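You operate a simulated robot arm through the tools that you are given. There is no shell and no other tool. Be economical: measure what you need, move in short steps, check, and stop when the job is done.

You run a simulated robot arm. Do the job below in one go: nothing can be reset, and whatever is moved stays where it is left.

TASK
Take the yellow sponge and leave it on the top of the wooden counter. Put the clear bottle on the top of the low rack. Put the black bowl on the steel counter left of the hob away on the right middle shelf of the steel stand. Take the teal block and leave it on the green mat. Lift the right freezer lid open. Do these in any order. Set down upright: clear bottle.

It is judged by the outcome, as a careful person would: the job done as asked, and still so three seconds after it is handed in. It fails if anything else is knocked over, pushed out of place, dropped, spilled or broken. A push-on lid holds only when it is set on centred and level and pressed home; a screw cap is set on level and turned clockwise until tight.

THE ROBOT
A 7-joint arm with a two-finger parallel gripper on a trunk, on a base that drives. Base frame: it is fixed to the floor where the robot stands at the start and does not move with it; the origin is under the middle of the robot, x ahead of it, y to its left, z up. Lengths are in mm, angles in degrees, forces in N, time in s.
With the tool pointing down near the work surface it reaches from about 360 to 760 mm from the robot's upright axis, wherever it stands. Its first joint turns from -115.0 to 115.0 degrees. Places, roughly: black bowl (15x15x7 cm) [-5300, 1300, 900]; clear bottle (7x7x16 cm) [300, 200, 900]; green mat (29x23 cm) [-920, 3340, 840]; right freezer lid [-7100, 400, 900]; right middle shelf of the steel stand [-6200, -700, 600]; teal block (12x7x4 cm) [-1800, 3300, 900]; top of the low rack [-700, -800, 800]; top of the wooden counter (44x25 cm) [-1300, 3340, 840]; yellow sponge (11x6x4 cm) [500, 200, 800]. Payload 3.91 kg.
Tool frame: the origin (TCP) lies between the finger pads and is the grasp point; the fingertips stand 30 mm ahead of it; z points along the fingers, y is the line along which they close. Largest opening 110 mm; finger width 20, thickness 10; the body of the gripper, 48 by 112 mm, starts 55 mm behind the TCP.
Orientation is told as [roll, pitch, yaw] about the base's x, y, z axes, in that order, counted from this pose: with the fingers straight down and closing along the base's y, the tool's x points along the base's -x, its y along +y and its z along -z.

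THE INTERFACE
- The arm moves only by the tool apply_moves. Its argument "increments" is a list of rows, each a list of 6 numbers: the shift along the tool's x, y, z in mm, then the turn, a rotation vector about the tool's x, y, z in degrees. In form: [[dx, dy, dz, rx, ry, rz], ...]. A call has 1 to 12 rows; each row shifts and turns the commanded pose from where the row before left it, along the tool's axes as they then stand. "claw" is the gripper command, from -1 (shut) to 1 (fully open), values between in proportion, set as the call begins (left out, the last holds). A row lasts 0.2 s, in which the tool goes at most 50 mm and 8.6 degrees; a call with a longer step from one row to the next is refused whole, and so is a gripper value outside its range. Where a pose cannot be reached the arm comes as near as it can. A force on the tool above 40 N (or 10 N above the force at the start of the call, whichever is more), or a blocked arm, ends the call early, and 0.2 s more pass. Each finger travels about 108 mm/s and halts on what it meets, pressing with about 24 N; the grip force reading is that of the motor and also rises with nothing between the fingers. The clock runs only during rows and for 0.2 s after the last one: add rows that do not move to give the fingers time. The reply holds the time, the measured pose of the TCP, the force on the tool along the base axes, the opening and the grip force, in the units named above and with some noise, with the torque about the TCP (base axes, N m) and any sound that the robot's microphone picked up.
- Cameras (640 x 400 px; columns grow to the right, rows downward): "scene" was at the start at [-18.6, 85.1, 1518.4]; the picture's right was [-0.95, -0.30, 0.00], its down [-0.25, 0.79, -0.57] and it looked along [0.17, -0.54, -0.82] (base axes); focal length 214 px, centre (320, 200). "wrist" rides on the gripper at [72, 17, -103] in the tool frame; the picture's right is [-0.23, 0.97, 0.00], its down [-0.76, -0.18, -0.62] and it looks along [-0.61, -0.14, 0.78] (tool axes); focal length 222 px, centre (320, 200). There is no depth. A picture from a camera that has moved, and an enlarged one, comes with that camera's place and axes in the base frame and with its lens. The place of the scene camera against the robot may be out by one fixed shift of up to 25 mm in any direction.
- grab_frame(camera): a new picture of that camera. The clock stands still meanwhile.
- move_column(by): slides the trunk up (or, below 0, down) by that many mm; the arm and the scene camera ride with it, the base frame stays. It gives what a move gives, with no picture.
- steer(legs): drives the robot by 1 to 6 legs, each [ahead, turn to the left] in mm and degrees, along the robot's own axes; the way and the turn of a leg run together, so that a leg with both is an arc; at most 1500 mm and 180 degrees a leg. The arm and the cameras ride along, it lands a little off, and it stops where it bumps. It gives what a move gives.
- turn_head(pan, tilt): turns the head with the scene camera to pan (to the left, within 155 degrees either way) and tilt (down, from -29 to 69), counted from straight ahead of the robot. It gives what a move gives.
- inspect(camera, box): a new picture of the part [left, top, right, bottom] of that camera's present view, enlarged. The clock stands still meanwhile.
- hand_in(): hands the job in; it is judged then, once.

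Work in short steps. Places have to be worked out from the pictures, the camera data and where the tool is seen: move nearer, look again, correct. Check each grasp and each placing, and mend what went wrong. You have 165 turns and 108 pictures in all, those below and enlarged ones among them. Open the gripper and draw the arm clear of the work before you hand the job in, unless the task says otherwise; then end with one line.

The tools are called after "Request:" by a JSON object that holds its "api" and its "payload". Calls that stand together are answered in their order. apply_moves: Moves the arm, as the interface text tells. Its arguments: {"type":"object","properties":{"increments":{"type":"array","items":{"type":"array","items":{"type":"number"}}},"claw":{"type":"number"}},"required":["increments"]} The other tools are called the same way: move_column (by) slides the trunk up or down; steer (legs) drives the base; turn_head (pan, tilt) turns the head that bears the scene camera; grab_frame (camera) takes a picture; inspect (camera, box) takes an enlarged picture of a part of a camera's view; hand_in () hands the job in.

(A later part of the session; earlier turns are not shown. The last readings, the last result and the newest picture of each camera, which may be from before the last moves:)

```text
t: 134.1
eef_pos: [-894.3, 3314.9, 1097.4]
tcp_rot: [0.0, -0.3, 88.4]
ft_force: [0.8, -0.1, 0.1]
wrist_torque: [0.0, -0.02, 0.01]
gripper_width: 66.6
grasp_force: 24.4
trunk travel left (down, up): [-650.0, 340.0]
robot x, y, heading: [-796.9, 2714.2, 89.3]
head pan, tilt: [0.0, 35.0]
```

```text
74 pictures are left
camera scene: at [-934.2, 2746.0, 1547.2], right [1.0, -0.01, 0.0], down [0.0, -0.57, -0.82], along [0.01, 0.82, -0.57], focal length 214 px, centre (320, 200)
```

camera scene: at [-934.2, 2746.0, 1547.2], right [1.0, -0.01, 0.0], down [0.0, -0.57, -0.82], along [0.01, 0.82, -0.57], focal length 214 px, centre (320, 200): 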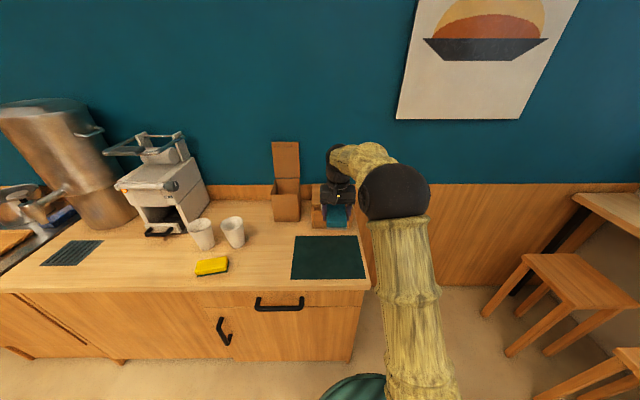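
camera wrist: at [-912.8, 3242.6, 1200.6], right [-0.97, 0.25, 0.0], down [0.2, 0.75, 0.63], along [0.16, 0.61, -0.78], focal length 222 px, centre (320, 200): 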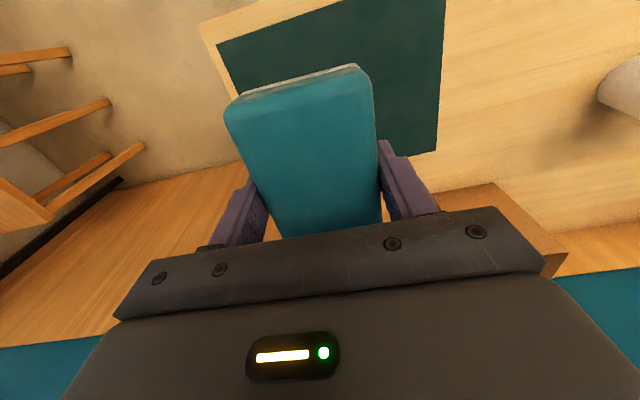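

Mat centre from wrist view ≈(-921, 3347). Centre over it and lower to just above contact.

Request:
{"api": "apply_moves", "payload": {"increments": [[-30, 28, 0, 0, 0, 0], [0, 0, 40, 0, 0, 0], [0, 0, 40, 0, 0, 0], [0, 0, 40, 0, 0, 0], [0, 0, 40, 0, 0, 0], [0, 0, 35, 0, 0, 0], [0, 0, 5, 0, 0, 0], [0, 0, 3, 0, 0, 0], [0, 0, 0, 0, 0, 0]]}}

Request:
{"api": "grab_frame", "payload": {"camera": "wrist"}}

```text
t: 136.1
eef_pos: [-920.9, 3346.4, 896.0]
tcp_rot: [0.0, -0.3, 88.5]
ft_force: [-0.1, 0.2, -1.0]
wrist_torque: [0.04, 0.01, 0.03]
gripper_width: 66.4
grasp_force: 24.0
trunk travel left (down, up): [-650.0, 340.0]
robot x, y, heading: [-800.0, 2715.2, 89.7]
head pan, tilt: [0.0, 35.0]
```

```text
73 pictures are left
camera wrist: at [-939.9, 3274.1, 999.0], right [-0.97, 0.25, 0.0], down [0.2, 0.75, 0.63], along [0.16, 0.61, -0.78], focal length 222 px, centre (320, 200)
```

wrist: 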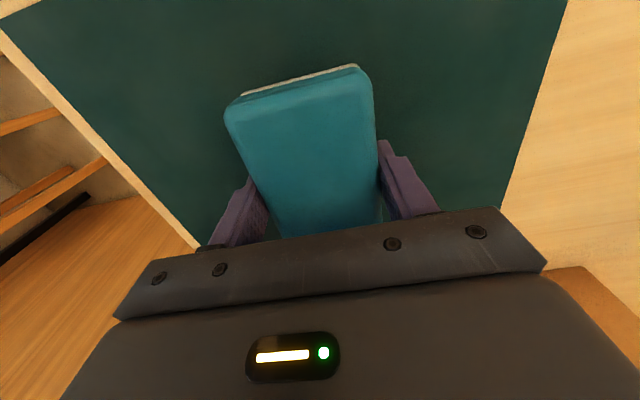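

Well inside the mat. Small steps to contact.

Request:
{"api": "apply_moves", "payload": {"increments": [[0, 0, 4, 0, 0, 0], [0, 0, 4, 0, 0, 0], [0, 0, 3, 0, 0, 0], [0, 0, 2, 0, 0, 0], [0, 0, 0, 0, 0, 0]]}}

```text
t: 137.3
eef_pos: [-921.0, 3347.4, 882.0]
tcp_rot: [0.0, -0.3, 88.4]
ft_force: [0.9, -0.6, -1.5]
wrist_torque: [0.01, -0.01, 0.01]
gripper_width: 66.6
grasp_force: 24.1
trunk travel left (down, up): [-650.0, 340.0]
robot x, y, heading: [-801.9, 2717.7, 89.7]
head pan, tilt: [0.0, 35.0]
```

Request:
{"api": "apply_moves", "payload": {"increments": [[0, 0, 2, 0, 0, 0], [0, 0, 2, 0, 0, 0], [0, 0, 0, 0, 0, 0]]}}

```text
t: 138.1
eef_pos: [-922.5, 3347.9, 879.8]
tcp_rot: [0.0, -0.6, 88.4]
ft_force: [-0.4, 3.5, 18.9]
wrist_torque: [-0.65, -0.4, -0.03]
gripper_width: 66.4
grasp_force: 23.8
trunk travel left (down, up): [-650.0, 340.0]
robot x, y, heading: [-800.0, 2716.7, 89.6]
head pan, tilt: [0.0, 35.0]
```

Contact. Release, lift and draw back, then view the result.

Request:
{"api": "apply_moves", "payload": {"increments": [[0, 0, -1, 0, 0, 0], [0, 0, 0, 0, 0, 0], [0, 0, 0, 0, 0, 0], [0, 0, -30, 0, 0, 0], [0, 0, -40, 0, 0, 0], [0, 0, -40, 0, 0, 0], [0, 0, -40, 0, 0, 0], [0, 0, -40, 0, 0, 0], [40, 0, -20, 0, 0, 0], [45, 0, 0, 0, 0, 0], [45, 0, 0, 0, 0, 0], [45, 0, 0, 0, 0, 0]], "claw": 1}}

Request:
{"api": "grab_frame", "payload": {"camera": "wrist"}}

Request:
{"api": "turn_head", "payload": {"pan": 80, "tilt": 25}}

Request:
{"api": "grab_frame", "payload": {"camera": "scene"}}

```text
t: 140.7
eef_pos: [-927.7, 3170.6, 1091.4]
tcp_rot: [0.0, -0.3, 88.3]
ft_force: [-0.2, -0.1, 0.7]
wrist_torque: [0.01, 0.02, 0.01]
gripper_width: 110.3
grasp_force: 0.1
trunk travel left (down, up): [-650.0, 340.0]
robot x, y, heading: [-802.4, 2717.8, 89.4]
head pan, tilt: [0.0, 35.0]
```

```text
72 pictures are left
camera wrist: at [-945.3, 3097.1, 1193.9], right [-0.97, 0.25, 0.0], down [0.2, 0.75, 0.63], along [0.16, 0.61, -0.78], focal length 222 px, centre (320, 200)
```

wrist: 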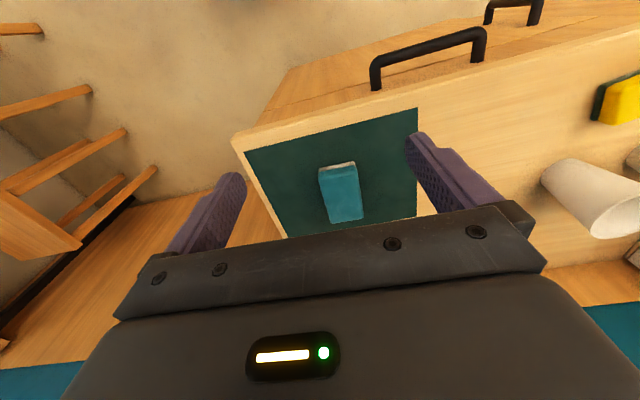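

```text
t: 142.2
eef_pos: [-926.6, 3171.2, 1090.3]
tcp_rot: [0.0, -0.3, 88.3]
ft_force: [-0.2, -1.5, 0.2]
wrist_torque: [0.02, 0.05, -0.02]
gripper_width: 109.8
grasp_force: 0.0
trunk travel left (down, up): [-650.0, 340.0]
robot x, y, heading: [-806.2, 2715.5, 89.7]
head pan, tilt: [80.0, 25.0]
```

```text
71 pictures are left
camera scene: at [-1025.5, 2674.6, 1563.0], right [0.18, 0.98, 0.0], down [0.42, -0.08, -0.91], along [-0.89, 0.16, -0.42], focal length 214 px, centre (320, 200)
```

scene: 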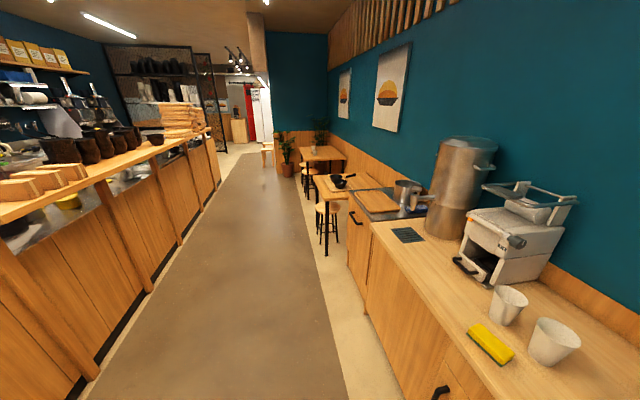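

Block is on the mat, sponge on the counter. Next the bowl: I return round the island into the kitchen aisle (y≈50) heading -x.

Request:
{"api": "steer", "payload": {"legs": [[-200, 0], [0, -144], [876, 0], [0, -35.5], [900, 0], [850, 0]]}}

Request:
{"api": "steer", "payload": {"legs": [[0, -90]]}}

Request:
{"api": "turn_head", "payload": {"pan": 0, "tilt": 20}}

Request:
{"api": "grab_frame", "payload": {"camera": "scene"}}

```text
t: 170.0
eef_pos: [-244.0, -404.1, 1090.3]
tcp_rot: [0.0, -0.2, -92.4]
ft_force: [-0.5, 0.4, -0.6]
wrist_torque: [0.01, 0.02, 0.0]
gripper_width: 109.9
grasp_force: 0.2
trunk travel left (down, up): [-650.0, 340.0]
robot x, y, heading: [-360.7, 50.7, -91.3]
head pan, tilt: [80.0, 25.0]
```

```text
t: 175.8
eef_pos: [-814.6, -86.4, 1090.1]
tcp_rot: [0.0, -0.3, -180.0]
ft_force: [-0.6, 0.1, -1.3]
wrist_torque: [-0.03, -0.02, 0.02]
gripper_width: 110.0
grasp_force: 0.0
trunk travel left (down, up): [-650.0, 340.0]
robot x, y, heading: [-360.3, 52.9, -178.5]
head pan, tilt: [80.0, 25.0]
```

```text
t: 177.3
eef_pos: [-814.0, -85.9, 1089.3]
tcp_rot: [0.0, -0.4, -179.9]
ft_force: [-0.4, 0.4, -0.6]
wrist_torque: [0.0, 0.02, 0.01]
gripper_width: 109.9
grasp_force: 0.0
trunk travel left (down, up): [-650.0, 340.0]
robot x, y, heading: [-362.0, 56.0, -178.6]
head pan, tilt: [0.0, 20.0]
```

```text
70 pictures are left
camera scene: at [-372.5, -101.0, 1571.0], right [-0.02, 1.0, 0.0], down [0.34, 0.01, -0.94], along [-0.94, -0.02, -0.34], focal length 214 px, centre (320, 200)
```

scene: 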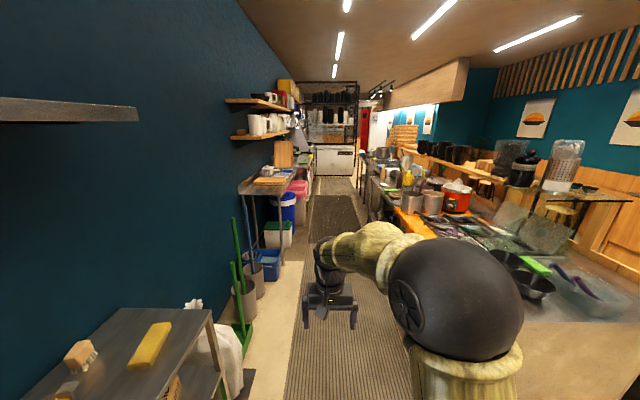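

The aisle ahead is clear. I drive along it in two legs, drifting to its middle, then look again.

Request:
{"api": "steer", "payload": {"legs": [[0, 2], [1500, 0], [700, 0], [0, -3.5]]}}

Request:
{"api": "grab_frame", "payload": {"camera": "scene"}}

```text
t: 191.0
eef_pos: [-3014.7, -201.9, 1091.1]
tcp_rot: [-0.1, -0.3, 178.9]
ft_force: [-0.4, -0.1, -0.4]
wrist_torque: [0.02, 0.01, -0.02]
gripper_width: 109.9
grasp_force: 0.0
trunk travel left (down, up): [-650.0, 340.0]
robot x, y, heading: [-2559.2, -72.1, 180.1]
head pan, tilt: [0.0, 20.0]
```

```text
69 pictures are left
camera scene: at [-2574.5, -225.0, 1571.0], right [0.0, 1.0, 0.0], down [0.34, 0.0, -0.94], along [-0.94, 0.0, -0.34], focal length 214 px, centre (320, 200)
```

scene: 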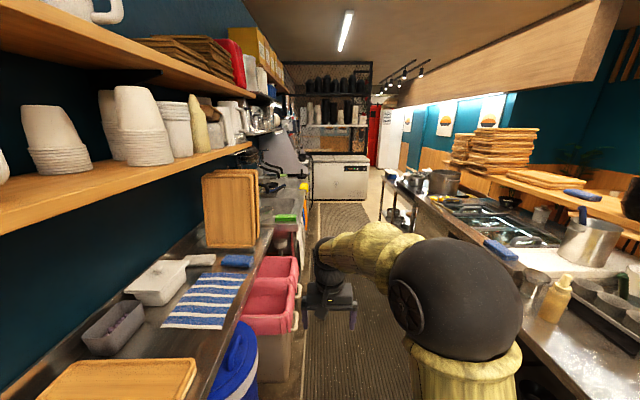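

Pink bins protrude on the left to y≈-330; island edge at ≈+375. I shift to y≈+20 before passing.

Request:
{"api": "steer", "payload": {"legs": [[0, -10], [530, 0], [0, 10], [900, 0]]}}

Request:
{"api": "grab_frame", "payload": {"camera": "scene"}}

```text
t: 201.4
eef_pos: [-4428.3, -94.6, 1089.5]
tcp_rot: [0.0, -0.3, 178.3]
ft_force: [0.7, 0.3, 0.7]
wrist_torque: [-0.03, 0.02, 0.01]
gripper_width: 109.9
grasp_force: 0.0
trunk travel left (down, up): [-650.0, 340.0]
robot x, y, heading: [-3971.1, 26.4, 179.2]
head pan, tilt: [0.0, 20.0]
```

```text
68 pictures are left
camera scene: at [-3988.5, -123.0, 1571.0], right [0.01, 1.0, 0.0], down [0.34, 0.0, -0.94], along [-0.94, 0.01, -0.34], focal length 214 px, centre (320, 200)
```

scene: 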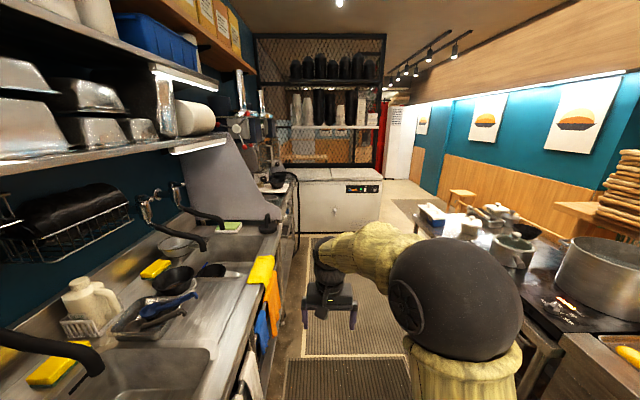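

Request:
{"api": "turn_head", "payload": {"pan": -45, "tilt": 25}}

Request:
{"api": "grab_frame", "payload": {"camera": "scene"}}

```text
t: 202.5
eef_pos: [-4427.5, -95.4, 1089.7]
tcp_rot: [0.1, -0.3, 178.3]
ft_force: [0.2, 0.3, 0.0]
wrist_torque: [-0.03, -0.01, 0.04]
gripper_width: 109.9
grasp_force: 0.1
trunk travel left (down, up): [-650.0, 340.0]
robot x, y, heading: [-3968.8, 25.7, 179.2]
head pan, tilt: [-45.0, 25.0]
```

```text
67 pictures are left
camera scene: at [-3959.5, -58.3, 1563.0], right [0.71, 0.7, 0.0], down [0.3, -0.3, -0.91], along [-0.63, 0.65, -0.42], focal length 214 px, centre (320, 200)
```

scene: 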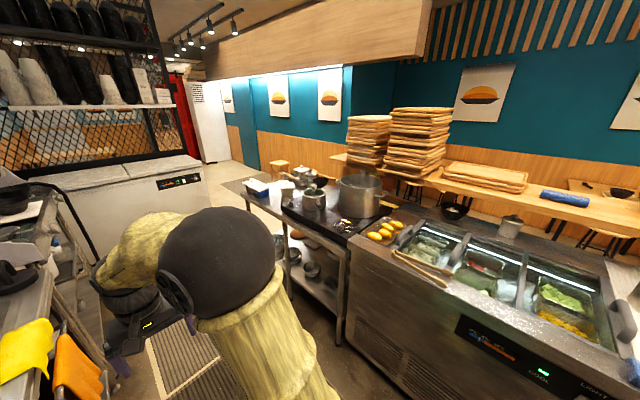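

Request:
{"api": "inspect", "payload": {"camera": "scene", "box": [210, 150, 420, 281]}}

```text
3.05 times, centred on (315, 216) of scene
camera zoom: at [-3959.5, -58.3, 1563.0], right [0.71, 0.7, 0.0], down [0.3, -0.3, -0.91], along [-0.63, 0.65, -0.42], focal length 654 px, centre (335, 153)
```

zoom: 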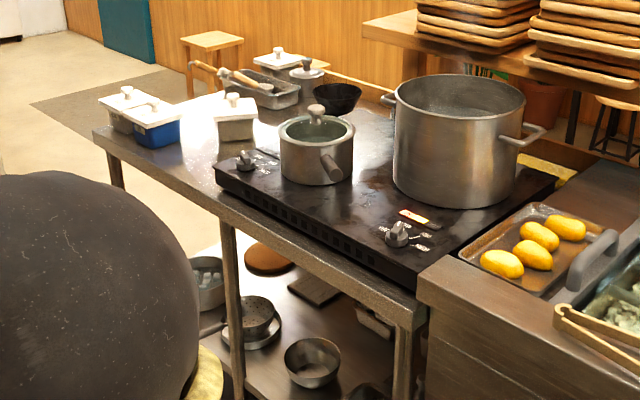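

The black bowl sits at the back of the steel table left of the hob, ≈(-5270, 1280). It's too far from the table front, so I'll go to the table's free left end. Drive on down the aisle and look at stand and freezer.

Request:
{"api": "steer", "payload": {"legs": [[0, -1], [1200, 0], [500, 0]]}}

Request:
{"api": "turn_head", "payload": {"pan": 50, "tilt": 30}}

Request:
{"api": "grab_frame", "payload": {"camera": "scene"}}

Request:
{"api": "turn_head", "payload": {"pan": -60, "tilt": 30}}

Request:
{"api": "grab_frame", "payload": {"camera": "scene"}}

```text
t: 212.9
eef_pos: [-6119.0, -31.9, 1091.5]
tcp_rot: [0.0, -0.2, 176.4]
ft_force: [0.4, -0.5, 0.8]
wrist_torque: [-0.03, -0.02, 0.02]
gripper_width: 110.0
grasp_force: 0.1
trunk travel left (down, up): [-650.0, 340.0]
robot x, y, heading: [-5662.0, 79.2, 177.7]
head pan, tilt: [-45.0, 25.0]
```

```text
t: 214.6
eef_pos: [-6120.5, -31.8, 1090.3]
tcp_rot: [0.0, -0.4, 176.5]
ft_force: [-0.5, 0.2, 0.3]
wrist_torque: [0.0, 0.0, 0.01]
gripper_width: 110.0
grasp_force: 0.0
trunk travel left (down, up): [-650.0, 340.0]
robot x, y, heading: [-5661.0, 80.1, 177.8]
head pan, tilt: [50.0, 30.0]
```

```text
65 pictures are left
camera scene: at [-5648.2, -143.1, 1555.0], right [-0.74, 0.68, 0.0], down [0.34, 0.37, -0.87], along [-0.58, -0.64, -0.5], focal length 214 px, centre (320, 200)
```

scene: 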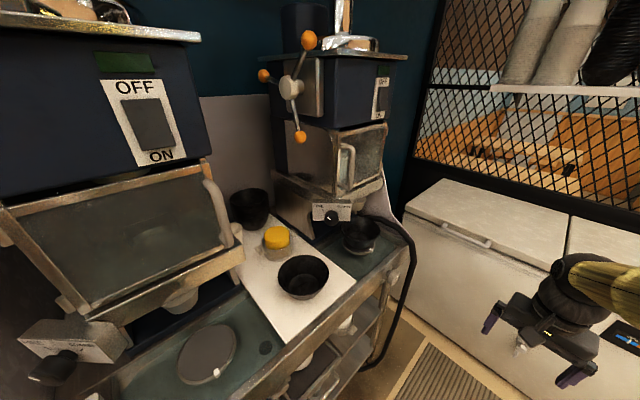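

```text
t: 216.5
eef_pos: [-6120.7, -31.9, 1090.5]
tcp_rot: [-0.1, -0.3, 176.4]
ft_force: [-0.2, 0.4, 0.2]
wrist_torque: [0.01, 0.02, 0.02]
gripper_width: 110.1
grasp_force: 0.2
trunk travel left (down, up): [-650.0, 340.0]
robot x, y, heading: [-5661.5, 78.9, 177.7]
head pan, tilt: [-60.0, 30.0]
```

```text
64 pictures are left
camera scene: at [-5629.1, 3.7, 1555.0], right [0.89, 0.46, 0.0], down [0.23, -0.44, -0.87], along [-0.4, 0.77, -0.5], focal length 214 px, centre (320, 200)
```

scene: 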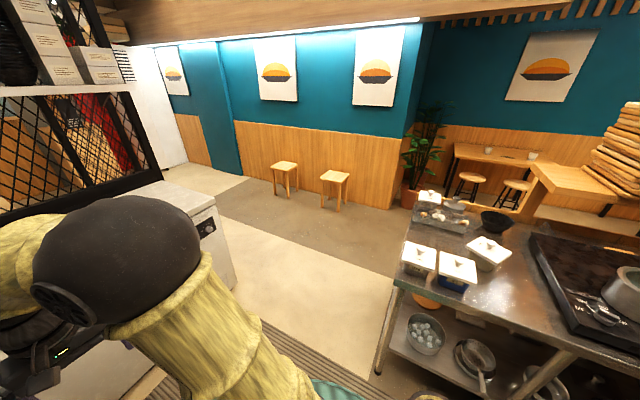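

The bowl is at ≈(-5230, 1276); the stand (appliances on top) is on the left. Before picking, I lower the trunk to see the stand's shelves.

Request:
{"api": "move_column", "payload": {"by": -450}}

Request:
{"api": "turn_head", "payload": {"pan": 65, "tilt": 20}}

Request:
{"api": "grab_frame", "payload": {"camera": "scene"}}

```text
refused: -450 is not a number from -400 to 400
```

```text
t: 218.5
eef_pos: [-6119.1, -32.4, 1089.7]
tcp_rot: [0.0, -0.3, 176.5]
ft_force: [1.4, 0.0, 0.1]
wrist_torque: [0.01, -0.03, 0.02]
gripper_width: 110.2
grasp_force: 0.0
trunk travel left (down, up): [-650.0, 340.0]
robot x, y, heading: [-5660.7, 78.4, 177.8]
head pan, tilt: [65.0, 20.0]
```

```text
63 pictures are left
camera scene: at [-5630.1, -159.1, 1571.0], right [-0.89, 0.46, 0.0], down [0.16, 0.3, -0.94], along [-0.43, -0.83, -0.34], focal length 214 px, centre (320, 200)
```

scene: 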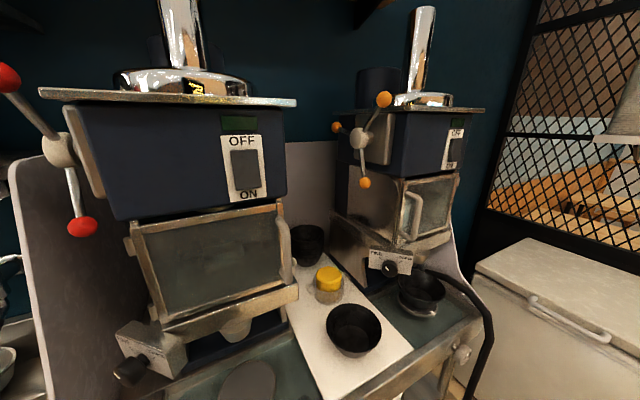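

I reposition to (-6085, 530), facing the stand, with room in front, then lower the trunk.

Request:
{"api": "steer", "payload": {"legs": [[0, -45], [620, 0], [0, 137]]}}

Request:
{"api": "move_column", "payload": {"by": -400}}

Request:
{"api": "turn_head", "payload": {"pan": 0, "tilt": 20}}

Request:
{"api": "grab_frame", "payload": {"camera": "scene"}}

```text
t: 228.6
eef_pos: [-6550.2, 475.4, 1090.7]
tcp_rot: [-0.1, -0.4, 169.3]
ft_force: [0.0, -0.6, 0.6]
wrist_torque: [-0.02, 0.03, -0.01]
gripper_width: 110.0
grasp_force: 0.0
trunk travel left (down, up): [-650.0, 340.0]
robot x, y, heading: [-6079.9, 525.8, 170.2]
head pan, tilt: [65.0, 20.0]
stopped in leg 3: the robot was blocked; the commanded pose is now the measured one
```

```text
t: 232.4
eef_pos: [-6549.3, 473.9, 691.4]
tcp_rot: [0.0, -0.3, 169.4]
ft_force: [-0.5, -0.6, 0.1]
wrist_torque: [0.0, -0.03, 0.0]
gripper_width: 110.1
grasp_force: 0.0
trunk travel left (down, up): [-250.0, 740.0]
robot x, y, heading: [-6076.9, 525.1, 170.1]
head pan, tilt: [65.0, 20.0]
```

```text
t: 233.8
eef_pos: [-6549.4, 474.7, 690.8]
tcp_rot: [0.0, -0.3, 169.4]
ft_force: [-0.2, -0.3, -1.1]
wrist_torque: [0.04, 0.0, 0.0]
gripper_width: 110.1
grasp_force: 0.0
trunk travel left (down, up): [-250.0, 740.0]
robot x, y, heading: [-6081.8, 528.3, 170.1]
head pan, tilt: [0.0, 20.0]
```

```text
62 pictures are left
camera scene: at [-6119.4, 382.4, 1171.0], right [0.17, 0.99, 0.0], down [0.34, -0.06, -0.94], along [-0.93, 0.16, -0.34], focal length 214 px, centre (320, 200)
```

scene: 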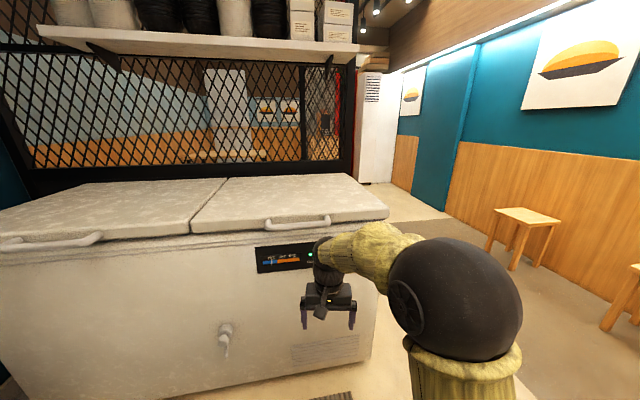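

The turn was blocked at heading 170°. I look down around the base to find what's near.

Request:
{"api": "turn_head", "payload": {"pan": 60, "tilt": 50}}

Request:
{"api": "grab_frame", "payload": {"camera": "scene"}}

Request:
{"api": "turn_head", "payload": {"pan": 150, "tilt": 45}}

Request:
{"api": "grab_frame", "payload": {"camera": "scene"}}

```text
t: 235.1
eef_pos: [-6550.5, 475.0, 689.5]
tcp_rot: [0.0, -0.3, 169.4]
ft_force: [0.2, 0.0, 0.1]
wrist_torque: [0.01, 0.0, 0.01]
gripper_width: 110.1
grasp_force: 0.2
trunk travel left (down, up): [-250.0, 740.0]
robot x, y, heading: [-6076.5, 524.8, 170.0]
head pan, tilt: [60.0, 50.0]
```

```text
61 pictures are left
camera scene: at [-6077.0, 307.4, 1125.5], right [-0.77, 0.64, 0.0], down [0.49, 0.59, -0.64], along [-0.41, -0.49, -0.77], focal length 214 px, centre (320, 200)
```

scene: 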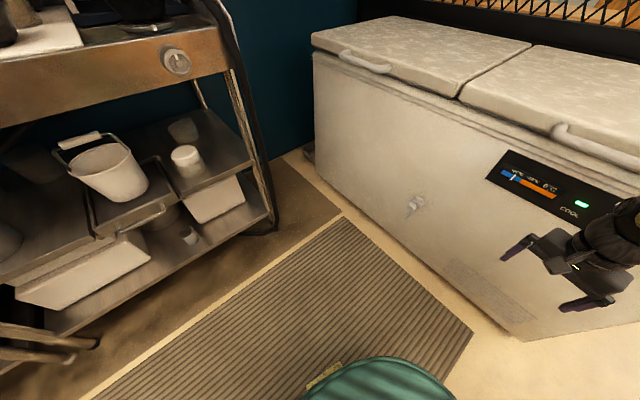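

```text
t: 236.7
eef_pos: [-6550.4, 475.0, 690.8]
tcp_rot: [0.0, -0.5, 169.4]
ft_force: [0.3, 0.8, 0.3]
wrist_torque: [0.01, 0.0, -0.02]
gripper_width: 110.2
grasp_force: 0.1
trunk travel left (down, up): [-250.0, 740.0]
robot x, y, heading: [-6079.9, 523.4, 170.4]
head pan, tilt: [150.0, 45.0]
```

```text
60 pictures are left
camera scene: at [-5965.2, 314.3, 1132.4], right [-0.64, -0.77, 0.0], down [-0.54, 0.45, -0.71], along [0.54, -0.45, -0.71], focal length 214 px, centre (320, 200)
```

scene: 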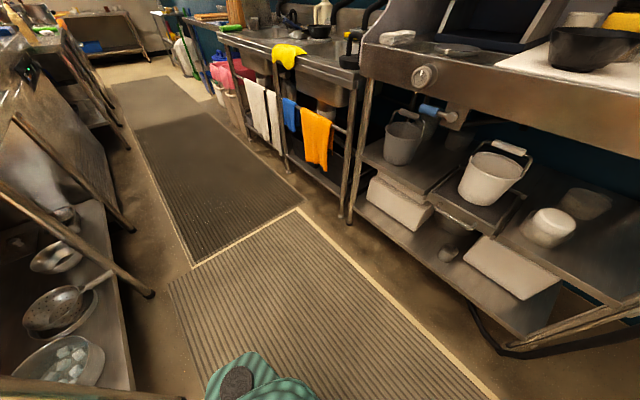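

Nothing visible near the base. Retry the left turn in a small amount.

Request:
{"api": "steer", "payload": {"legs": [[0, 30]]}}

```text
t: 237.4
eef_pos: [-6549.0, 473.6, 691.5]
tcp_rot: [0.0, -0.4, 169.4]
ft_force: [-0.2, -1.0, 0.2]
wrist_torque: [0.02, 0.0, 0.02]
gripper_width: 109.8
grasp_force: 0.1
trunk travel left (down, up): [-250.0, 740.0]
robot x, y, heading: [-6082.2, 525.5, 170.1]
head pan, tilt: [150.0, 45.0]
stopped in leg 1: the robot was blocked; the commanded pose is now the measured one
```

Request:
{"api": "turn_head", "payload": {"pan": -140, "tilt": 55}}

Request:
{"api": "grab_frame", "payload": {"camera": "scene"}}

Request:
{"api": "turn_head", "payload": {"pan": -70, "tilt": 55}}

Request:
{"api": "grab_frame", "payload": {"camera": "scene"}}

```text
t: 241.4
eef_pos: [-6549.7, 473.8, 690.3]
tcp_rot: [0.1, -0.4, 169.5]
ft_force: [-0.4, -0.3, -0.3]
wrist_torque: [0.0, -0.03, 0.04]
gripper_width: 109.8
grasp_force: 0.1
trunk travel left (down, up): [-250.0, 740.0]
robot x, y, heading: [-6077.8, 528.9, 170.0]
head pan, tilt: [-140.0, 55.0]
```

```text
59 pictures are left
camera scene: at [-5965.3, 402.7, 1119.0], right [0.5, -0.86, 0.0], down [-0.71, -0.41, -0.57], along [0.5, 0.29, -0.82], focal length 214 px, centre (320, 200)
```

scene: 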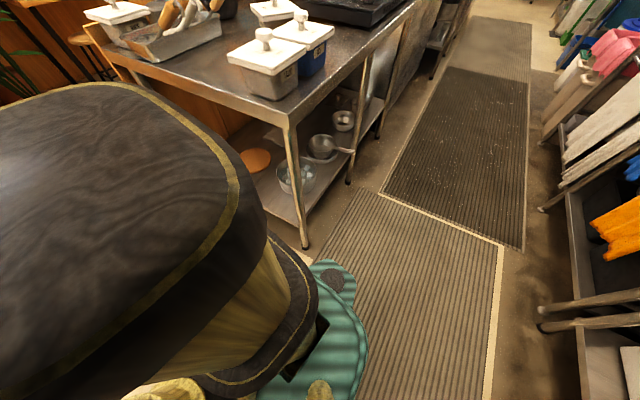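

```text
t: 242.8
eef_pos: [-6549.7, 474.9, 690.4]
tcp_rot: [0.0, -0.4, 169.5]
ft_force: [0.2, 0.6, -0.5]
wrist_torque: [-0.01, 0.01, 0.0]
gripper_width: 109.9
grasp_force: 0.1
trunk travel left (down, up): [-250.0, 740.0]
robot x, y, heading: [-6079.0, 528.5, 170.2]
head pan, tilt: [-70.0, 55.0]
```

```text
58 pictures are left
camera scene: at [-6040.3, 437.5, 1119.0], right [0.98, 0.18, 0.0], down [0.14, -0.81, -0.57], along [-0.1, 0.56, -0.82], focal length 214 px, centre (320, 200)
```

scene: 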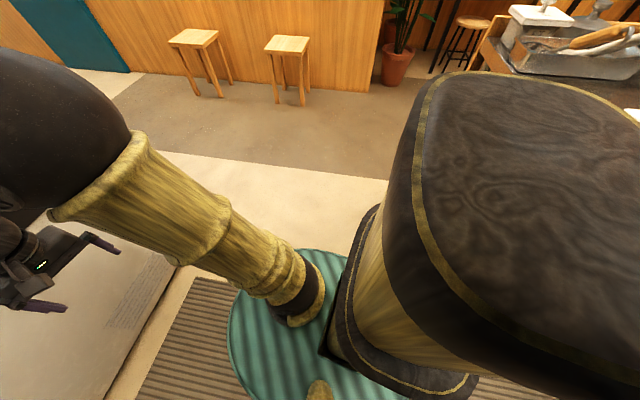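

The robot's rear overhang met the table's corner leg. I raise the trunk again, move 200 ahead away from the table, and then turn.

Request:
{"api": "move_column", "payload": {"by": 400}}

Request:
{"api": "steer", "payload": {"legs": [[200, 0], [0, 100]]}}

Request:
{"api": "turn_head", "payload": {"pan": 0, "tilt": 40}}

Request:
{"api": "grab_frame", "payload": {"camera": "scene"}}

```text
t: 246.7
eef_pos: [-6549.4, 474.4, 1090.4]
tcp_rot: [0.0, -0.3, 169.4]
ft_force: [0.5, 0.1, -0.3]
wrist_torque: [-0.01, 0.02, 0.02]
gripper_width: 109.8
grasp_force: 0.1
trunk travel left (down, up): [-650.0, 340.0]
robot x, y, heading: [-6078.7, 526.1, 170.1]
head pan, tilt: [-70.0, 55.0]
```

```text
t: 254.5
eef_pos: [-6146.0, 106.5, 1091.0]
tcp_rot: [0.0, -0.4, -91.0]
ft_force: [-0.1, 0.3, 0.0]
wrist_torque: [0.02, -0.01, 0.01]
gripper_width: 110.2
grasp_force: 0.1
trunk travel left (down, up): [-650.0, 340.0]
robot x, y, heading: [-6273.1, 563.2, -90.0]
head pan, tilt: [-70.0, 55.0]
```

```text
t: 255.9
eef_pos: [-6145.6, 106.6, 1090.4]
tcp_rot: [0.0, -0.4, -91.1]
ft_force: [0.6, -0.1, 0.9]
wrist_torque: [0.01, 0.0, 0.01]
gripper_width: 110.0
grasp_force: 0.0
trunk travel left (down, up): [-650.0, 340.0]
robot x, y, heading: [-6277.2, 561.6, -90.3]
head pan, tilt: [0.0, 40.0]
```

```text
57 pictures are left
camera scene: at [-6104.4, 535.7, 1539.6], right [-1.0, 0.0, 0.0], down [0.0, 0.64, -0.77], along [0.0, -0.77, -0.64], focal length 214 px, centre (320, 200)
```

scene: 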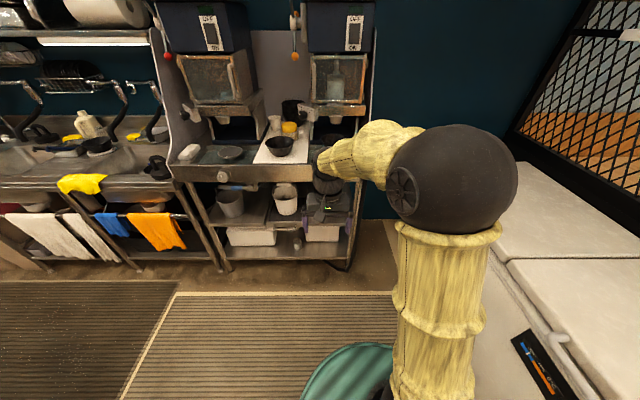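

Request:
{"api": "move_column", "payload": {"by": -400}}

Request:
{"api": "turn_head", "payload": {"pan": 20, "tilt": 25}}

Request:
{"api": "inspect", "payload": {"camera": "scene", "box": [200, 100, 520, 300]}}

```text
t: 259.8
eef_pos: [-6146.0, 107.2, 689.7]
tcp_rot: [0.0, -0.4, -91.0]
ft_force: [-1.2, 0.2, -0.8]
wrist_torque: [0.0, -0.02, -0.01]
gripper_width: 110.1
grasp_force: 0.1
trunk travel left (down, up): [-250.0, 740.0]
robot x, y, heading: [-6276.6, 558.2, -90.0]
head pan, tilt: [0.0, 40.0]
```

```text
t: 260.6
eef_pos: [-6146.4, 106.9, 690.8]
tcp_rot: [-0.1, -0.4, -91.0]
ft_force: [0.7, 0.1, -1.0]
wrist_torque: [0.0, -0.03, 0.04]
gripper_width: 110.1
grasp_force: 0.1
trunk travel left (down, up): [-250.0, 740.0]
robot x, y, heading: [-6276.4, 561.1, -90.2]
head pan, tilt: [20.0, 25.0]
```

```text
2.00 times, centred on (360, 200) of scene
camera zoom: at [-6072.9, 534.1, 1162.9], right [-0.94, -0.34, 0.0], down [-0.14, 0.4, -0.91], along [0.31, -0.85, -0.42], focal length 429 px, centre (240, 200)
```

zoom: 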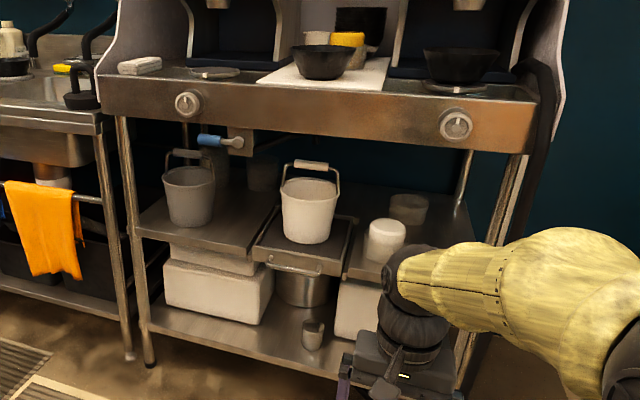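

Right middle shelf: z≈545, front y≈-410, white cup at (-6103,-509), can at (-6158,-759); free space around (-6235,-530). Now go to the bowl: raise the trunk, back up beyond the freezer, and turn to face the table's left end.

Request:
{"api": "move_column", "payload": {"by": 400}}

Request:
{"api": "steer", "payload": {"legs": [[-680, 0], [0, 90], [200, 0]]}}

Request:
{"api": "turn_head", "payload": {"pan": 0, "tilt": 40}}

Request:
{"api": "grab_frame", "payload": {"camera": "scene"}}

Request:
{"api": "grab_frame", "payload": {"camera": "wrist"}}

```text
t: 264.4
eef_pos: [-6145.3, 106.3, 1091.2]
tcp_rot: [0.0, -0.3, -91.0]
ft_force: [0.3, 0.5, -0.3]
wrist_torque: [0.0, -0.02, 0.03]
gripper_width: 110.2
grasp_force: 0.2
trunk travel left (down, up): [-650.0, 340.0]
robot x, y, heading: [-6279.2, 560.9, -90.1]
head pan, tilt: [20.0, 25.0]
```

```text
t: 275.7
eef_pos: [-5622.7, 1373.1, 1090.8]
tcp_rot: [0.0, -0.2, -0.7]
ft_force: [-0.3, 0.9, -0.4]
wrist_torque: [0.0, 0.03, 0.01]
gripper_width: 109.9
grasp_force: 0.1
trunk travel left (down, up): [-650.0, 340.0]
robot x, y, heading: [-6075.4, 1237.5, -0.0]
head pan, tilt: [20.0, 25.0]
```

```text
t: 276.5
eef_pos: [-5621.9, 1373.4, 1091.5]
tcp_rot: [-0.1, -0.4, -0.7]
ft_force: [0.3, -0.2, 0.5]
wrist_torque: [0.01, 0.03, -0.01]
gripper_width: 110.0
grasp_force: 0.1
trunk travel left (down, up): [-650.0, 340.0]
robot x, y, heading: [-6074.3, 1237.5, -0.0]
head pan, tilt: [0.0, 40.0]
```

```text
55 pictures are left
camera scene: at [-6030.6, 1393.5, 1539.7], right [0.0, -1.0, 0.0], down [-0.64, 0.0, -0.77], along [0.77, 0.0, -0.64], focal length 214 px, centre (320, 200)
```

scene: 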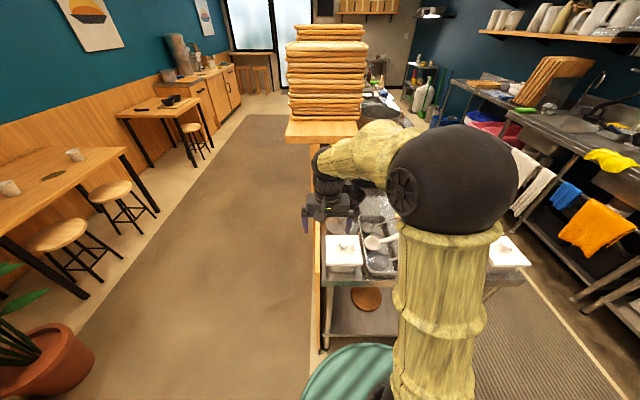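

```text
54 pictures are left
camera wrist: at [-5695.3, 1390.5, 1193.7], right [0.24, 0.97, 0.0], down [0.76, -0.19, 0.63], along [0.61, -0.15, -0.78], focal length 222 px, centre (320, 200)
```

wrist: 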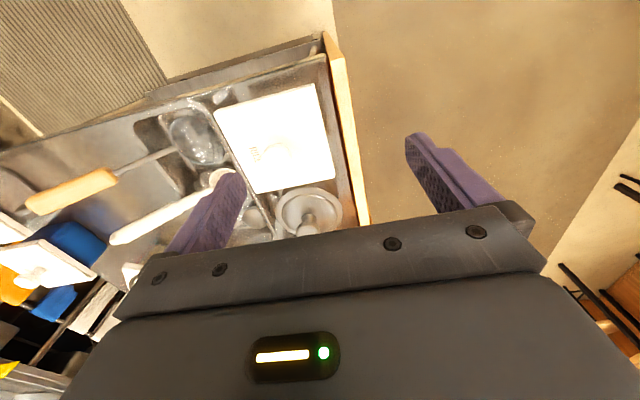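

The corridor behind the table is open, and the bowl is near the table's back edge (y≈1400). I go round to face it from behind, at ≈(-5230, 1930) heading -90°.

Request:
{"api": "steer", "payload": {"legs": [[0, 90], [700, 0], [0, -90], [845, 0], [0, -90]]}}

Request:
{"api": "turn_head", "payload": {"pan": 10, "tilt": 45}}

Request:
{"api": "grab_frame", "payload": {"camera": "scene"}}

Request:
{"api": "grab_frame", "payload": {"camera": "wrist"}}

```text
t: 300.6
eef_pos: [-4898.1, 1597.9, 1091.4]
tcp_rot: [0.6, 0.0, -65.8]
ft_force: [0.0, 10.3, 5.5]
wrist_torque: [-0.81, 0.16, -0.47]
gripper_width: 110.0
grasp_force: 0.1
trunk travel left (down, up): [-650.0, 340.0]
robot x, y, heading: [-5209.4, 1947.0, -65.8]
head pan, tilt: [0.0, 40.0]
stopped in leg 5: the force on the tool passed its limit at 54 N (the readings are from after the stop); the commanded pose is now the measured one
```

```text
t: 301.3
eef_pos: [-4897.6, 1597.8, 1091.1]
tcp_rot: [0.5, 0.0, -65.8]
ft_force: [0.2, 13.5, 6.5]
wrist_torque: [-1.08, 0.28, -0.5]
gripper_width: 109.8
grasp_force: 0.1
trunk travel left (down, up): [-650.0, 340.0]
robot x, y, heading: [-5214.5, 1948.4, -65.8]
head pan, tilt: [10.0, 45.0]
```

```text
53 pictures are left
camera scene: at [-5031.1, 2000.5, 1532.3], right [-0.83, -0.56, 0.0], down [-0.4, 0.58, -0.71], along [0.4, -0.59, -0.71], focal length 214 px, centre (320, 200)
```

scene: 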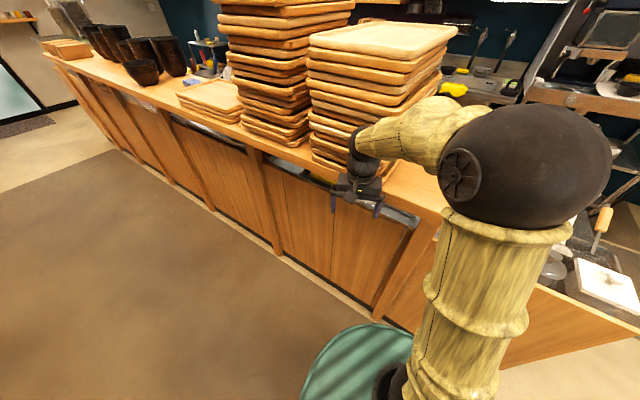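

```text
52 pictures are left
camera wrist: at [-4913.8, 1670.1, 1194.9], right [0.98, 0.19, 0.01], down [0.15, -0.77, 0.62], along [0.13, -0.61, -0.78], focal length 222 px, centre (320, 200)
```

wrist: 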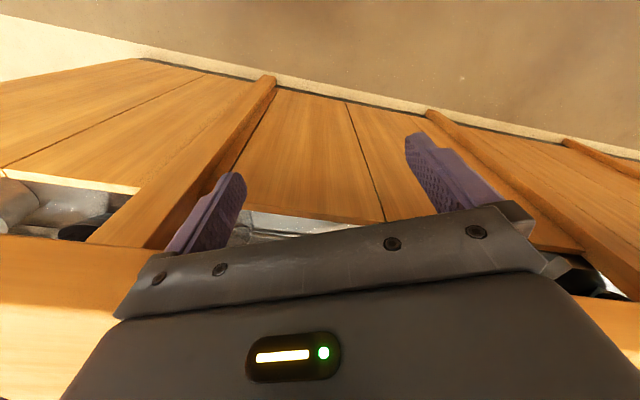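

The gripper touched the bar's front edge while turning. I reverse the turn, back away, then turn to -90° farther out.

Request:
{"api": "steer", "payload": {"legs": [[0, 22], [-350, 0], [0, -46.5]]}}

Request:
{"api": "grab_frame", "payload": {"camera": "scene"}}

```text
t: 308.4
eef_pos: [-5321.0, 1738.8, 1090.9]
tcp_rot: [0.6, 0.1, -89.9]
ft_force: [0.0, -0.1, -1.0]
wrist_torque: [0.0, 0.0, 0.01]
gripper_width: 110.0
grasp_force: 0.1
trunk travel left (down, up): [-650.0, 340.0]
robot x, y, heading: [-5462.6, 2189.3, -89.9]
head pan, tilt: [10.0, 45.0]
```

```text
51 pictures are left
camera scene: at [-5275.9, 2167.6, 1532.4], right [-0.98, -0.18, 0.0], down [-0.12, 0.7, -0.71], along [0.12, -0.7, -0.71], focal length 214 px, centre (320, 200)
```

scene: 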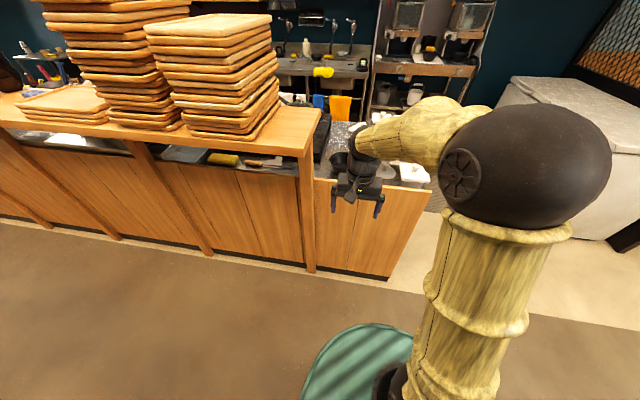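

The bowl is just behind the gripper, with the bar end ≈100 mm to its left. I drive 300 ahead, then look with the wrist camera.

Request:
{"api": "steer", "payload": {"legs": [[300, 0]]}}

Request:
{"api": "grab_frame", "payload": {"camera": "wrist"}}

```text
t: 310.8
eef_pos: [-5318.6, 1437.9, 1090.7]
tcp_rot: [0.6, 0.1, -89.7]
ft_force: [0.3, -0.1, -0.3]
wrist_torque: [0.01, -0.02, 0.0]
gripper_width: 110.0
grasp_force: 0.2
trunk travel left (down, up): [-650.0, 340.0]
robot x, y, heading: [-5461.9, 1887.5, -89.5]
head pan, tilt: [10.0, 45.0]
```

```text
50 pictures are left
camera wrist: at [-5302.8, 1510.0, 1194.0], right [0.97, -0.22, 0.01], down [-0.18, -0.76, 0.62], along [-0.13, -0.61, -0.78], focal length 222 px, centre (320, 200)
```

wrist: 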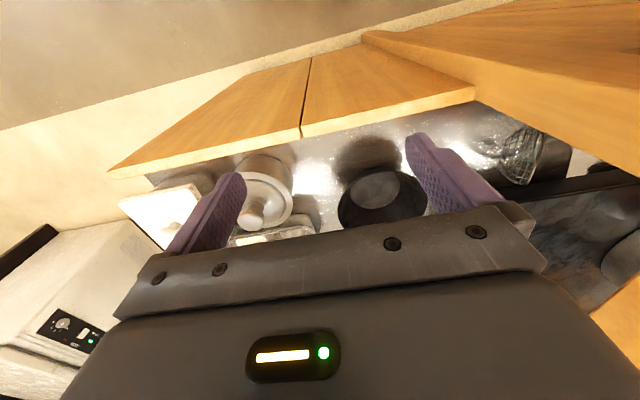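

Bowl centre ≈(-5250, 1270), rim ≈915. I'll grip the near rim with the tool tilted 30° forward (this also suits the shelf). First rotate the wrist 90° and tilt, high up.

Request:
{"api": "apply_moves", "payload": {"increments": [[0, 0, 0, 0, 0, -8.2], [0, 0, 0, 0, 0, -8.2], [0, 0, 0, 0, 0, -8.2], [0, 0, 0, 0, 0, -8.2], [0, 0, 0, 0, 0, -8.2], [0, 0, 0, 0, 0, -8.2], [0, 0, 0, 0, 0, -8.2], [0, 0, 0, 0, 0, -8.2], [0, 0, 0, 0, 0, -8.2], [0, 0, 0, 0, 0, -8.2], [0, 0, 0, 0, 0, -8.0], [0, 0, 0, 0, 0, 0]], "claw": -0.25}}

Request:
{"api": "apply_moves", "payload": {"increments": [[0, 0, 0, 7.5, 0, 0], [0, 0, 0, 7.5, 0, 0], [0, 0, 0, 7.5, 0, 0], [0, 0, 0, 7.5, 0, 0], [0, 0, 0, 0, 0, 0]]}}

Request:
{"api": "grab_frame", "payload": {"camera": "wrist"}}

```text
t: 313.4
eef_pos: [-5318.4, 1438.0, 1090.6]
tcp_rot: [0.0, -0.5, 0.3]
ft_force: [0.4, -0.5, -0.4]
wrist_torque: [-0.02, -0.02, -0.01]
gripper_width: 41.3
grasp_force: 0.0
trunk travel left (down, up): [-650.0, 340.0]
robot x, y, heading: [-5462.8, 1885.4, -89.7]
head pan, tilt: [10.0, 45.0]
```

```text
t: 314.6
eef_pos: [-5318.4, 1438.1, 1090.0]
tcp_rot: [-30.0, -0.4, 0.3]
ft_force: [0.3, -0.5, -0.8]
wrist_torque: [0.0, -0.01, 0.01]
gripper_width: 41.3
grasp_force: 0.0
trunk travel left (down, up): [-650.0, 340.0]
robot x, y, heading: [-5461.6, 1883.8, -89.6]
head pan, tilt: [10.0, 45.0]
```

```text
49 pictures are left
camera wrist: at [-5391.6, 1504.3, 1171.2], right [0.23, 0.84, -0.48], down [0.76, 0.16, 0.64], along [0.61, -0.51, -0.6], focal length 222 px, centre (320, 200)
```

wrist: 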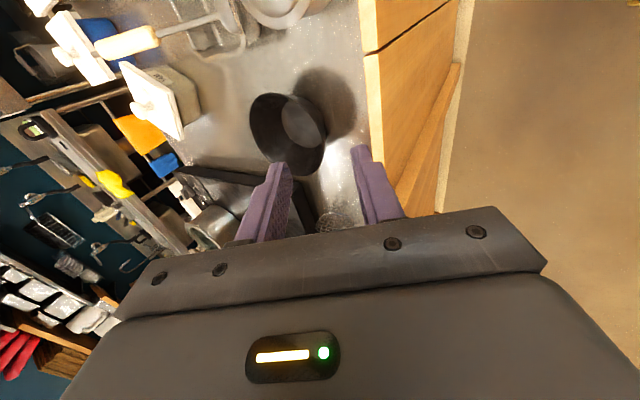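

Orientation is right. Move to a pre-grasp point about 90 mm short of the near rim and look again.

Request:
{"api": "apply_moves", "payload": {"increments": [[-21, 0, 33, 0, 0, 0], [-21, 0, 34, 0, 0, 0], [-21, 0, 34, 0, 0, 0], [0, 0, 0, 0, 0, 0]]}}

Request:
{"api": "grab_frame", "payload": {"camera": "wrist"}}

```text
t: 315.6
eef_pos: [-5254.3, 1387.8, 1003.2]
tcp_rot: [-30.0, -0.5, 0.3]
ft_force: [0.5, 0.1, -0.7]
wrist_torque: [0.02, -0.03, 0.02]
gripper_width: 41.2
grasp_force: 0.1
trunk travel left (down, up): [-650.0, 340.0]
robot x, y, heading: [-5461.0, 1886.6, -89.8]
head pan, tilt: [10.0, 45.0]
```

```text
48 pictures are left
camera wrist: at [-5327.7, 1453.1, 1083.8], right [0.23, 0.84, -0.48], down [0.76, 0.16, 0.64], along [0.61, -0.51, -0.6], focal length 222 px, centre (320, 200)
```

wrist: 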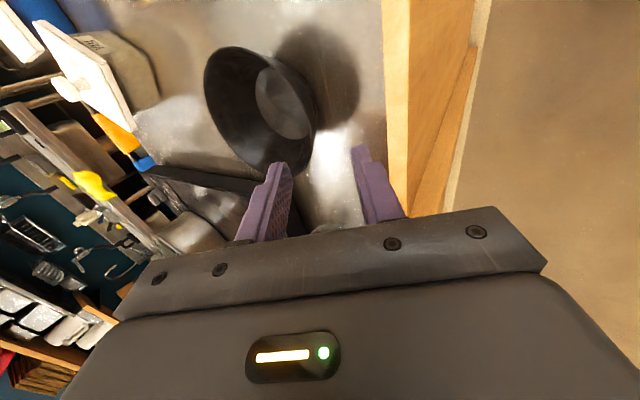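

Rim centre refined to ≈(-5272, 1275), near rim at (-5272, 1345, 920). Shift and advance along the tool axis, checking before the final approach.

Request:
{"api": "apply_moves", "payload": {"increments": [[18, 3, 20, 0, 0, 0], [0, 0, 35, 0, 0, 0], [0, 0, 0, 0, 0, 0]]}}

Request:
{"api": "grab_frame", "payload": {"camera": "wrist"}}

```text
t: 316.4
eef_pos: [-5270.9, 1361.6, 955.0]
tcp_rot: [-29.9, -0.4, 0.3]
ft_force: [-0.1, 0.7, 0.0]
wrist_torque: [0.01, 0.01, 0.01]
gripper_width: 41.3
grasp_force: 0.1
trunk travel left (down, up): [-650.0, 340.0]
robot x, y, heading: [-5460.5, 1888.4, -89.4]
head pan, tilt: [10.0, 45.0]
```

```text
47 pictures are left
camera wrist: at [-5345.6, 1427.3, 1035.4], right [0.23, 0.85, -0.48], down [0.76, 0.16, 0.64], along [0.61, -0.51, -0.6], focal length 222 px, centre (320, 200)
```

wrist: 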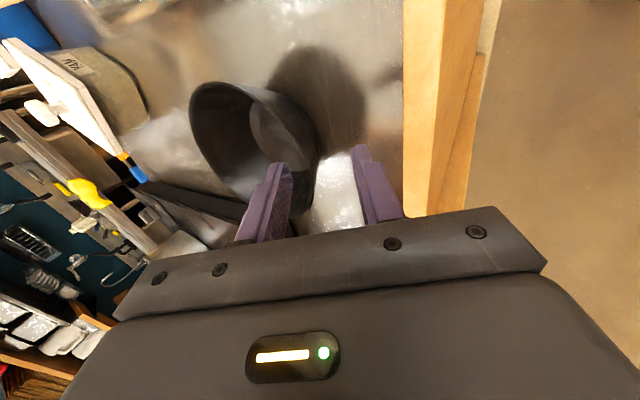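

Rim runs midway between the fingers. Advance the last ~35 mm.

Request:
{"api": "apply_moves", "payload": {"increments": [[0, 0, 15, 0, 0, 0], [0, 0, 12, 0, 0, 0], [0, 0, 9, 0, 0, 0], [0, 0, 0, 0, 0, 0]]}}

Request:
{"api": "grab_frame", "payload": {"camera": "wrist"}}

```text
t: 317.4
eef_pos: [-5270.1, 1344.4, 924.2]
tcp_rot: [-29.9, -0.6, 0.3]
ft_force: [0.0, 0.3, 0.1]
wrist_torque: [0.01, -0.01, 0.01]
gripper_width: 41.6
grasp_force: 0.3
trunk travel left (down, up): [-650.0, 340.0]
robot x, y, heading: [-5462.2, 1884.6, -89.7]
head pan, tilt: [10.0, 45.0]
```

```text
46 pictures are left
camera wrist: at [-5344.4, 1409.9, 1004.3], right [0.23, 0.84, -0.48], down [0.76, 0.16, 0.64], along [0.61, -0.51, -0.6], focal length 222 px, centre (320, 200)
```

wrist: 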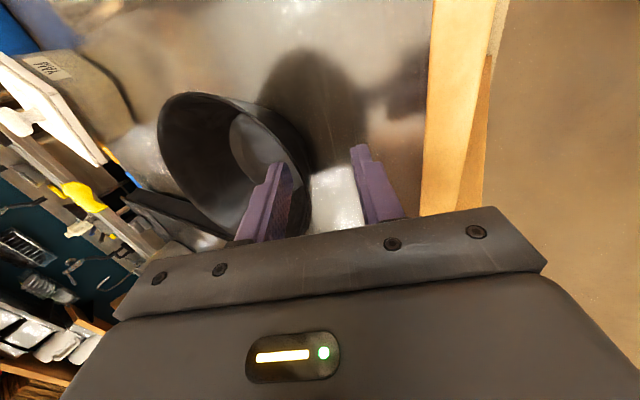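

Request:
{"api": "apply_moves", "payload": {"increments": [[0, 0, 4, 0, 0, 0], [0, 0, 0, 0, 0, 0]]}}

Request:
{"api": "apply_moves", "payload": {"increments": [[0, 0, 0, 0, 0, 0], [0, 0, 0, 0, 0, 0], [0, 0, 0, 0, 0, 0], [0, 0, 0, 0, 0, 0]], "claw": -1}}

Request:
{"api": "inspect", "payload": {"camera": "wrist", "box": [140, 60, 460, 260]}}

```text
t: 318.0
eef_pos: [-5270.7, 1343.1, 919.4]
tcp_rot: [-29.9, -0.5, 0.3]
ft_force: [0.0, -0.6, 0.2]
wrist_torque: [-0.03, 0.0, 0.02]
gripper_width: 41.4
grasp_force: 0.1
trunk travel left (down, up): [-650.0, 340.0]
robot x, y, heading: [-5464.1, 1886.3, -90.1]
head pan, tilt: [10.0, 45.0]
```

```text
t: 319.0
eef_pos: [-5270.0, 1343.2, 920.2]
tcp_rot: [-29.9, -0.5, 0.3]
ft_force: [1.4, -0.6, 3.5]
wrist_torque: [-0.33, -0.07, 0.04]
gripper_width: 6.5
grasp_force: 24.2
trunk travel left (down, up): [-650.0, 340.0]
robot x, y, heading: [-5460.5, 1886.5, -89.7]
head pan, tilt: [10.0, 45.0]
```

```text
2.00 times, centred on (300, 160) of wrist
camera zoom: at [-5344.7, 1408.2, 1001.2], right [0.23, 0.84, -0.48], down [0.76, 0.16, 0.64], along [0.61, -0.51, -0.6], focal length 444 px, centre (360, 280)
```

zoom: 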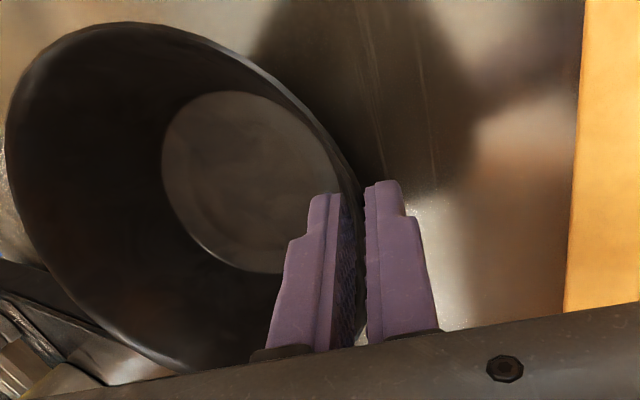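

Rim held (6.5 mm wall). Lift straight up slowly.

Request:
{"api": "apply_moves", "payload": {"increments": [[0, -5, -8.7, 0, 0, 0], [0, -10, -17.3, 0, 0, 0], [0, -15, -26, 0, 0, 0], [0, -15, -26, 0, 0, 0], [0, -15, -26, 0, 0, 0], [0, -15, -26, 0, 0, 0], [0, -15, -26, 0, 0, 0], [0, 0, 0, 0, 0, 0]]}}

Request:
{"api": "grab_frame", "payload": {"camera": "wrist"}}

```text
t: 320.8
eef_pos: [-5272.8, 1344.4, 1101.6]
tcp_rot: [-30.0, -0.5, 0.3]
ft_force: [0.2, -0.7, -1.2]
wrist_torque: [0.04, 0.03, 0.01]
gripper_width: 4.4
grasp_force: 24.5
trunk travel left (down, up): [-650.0, 340.0]
robot x, y, heading: [-5462.3, 1882.5, -89.9]
head pan, tilt: [10.0, 45.0]
```

```text
44 pictures are left
camera wrist: at [-5346.8, 1410.0, 1182.6], right [0.23, 0.85, -0.48], down [0.76, 0.16, 0.64], along [0.61, -0.51, -0.6], focal length 222 px, centre (320, 200)
```

wrist: 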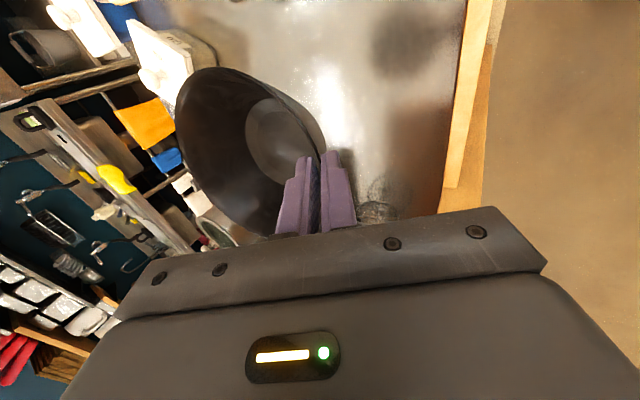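

Bowl lifted securely. Back out, then go diagonally round the table's left end toward the stand side.

Request:
{"api": "steer", "payload": {"legs": [[-200, 0], [0, -55], [850, 0], [0, 48], [900, 0], [0, 7]]}}

Request:
{"api": "grab_frame", "payload": {"camera": "wrist"}}

```text
t: 339.8
eef_pos: [-6091.4, 177.5, 1101.4]
tcp_rot: [-29.9, -0.5, -0.2]
ft_force: [0.5, 0.3, -0.3]
wrist_torque: [0.04, -0.01, 0.01]
gripper_width: 4.5
grasp_force: 24.3
trunk travel left (down, up): [-650.0, 340.0]
robot x, y, heading: [-6275.2, 721.2, -89.8]
head pan, tilt: [10.0, 45.0]
```

```text
43 pictures are left
camera wrist: at [-6164.7, 243.6, 1182.3], right [0.23, 0.84, -0.48], down [0.76, 0.15, 0.64], along [0.61, -0.51, -0.6], focal length 222 px, centre (320, 200)
```

wrist: 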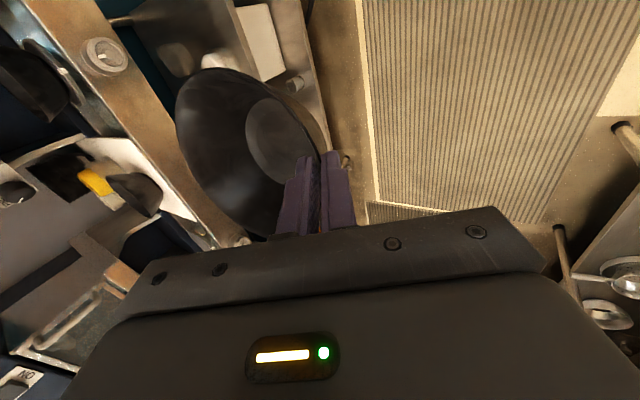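

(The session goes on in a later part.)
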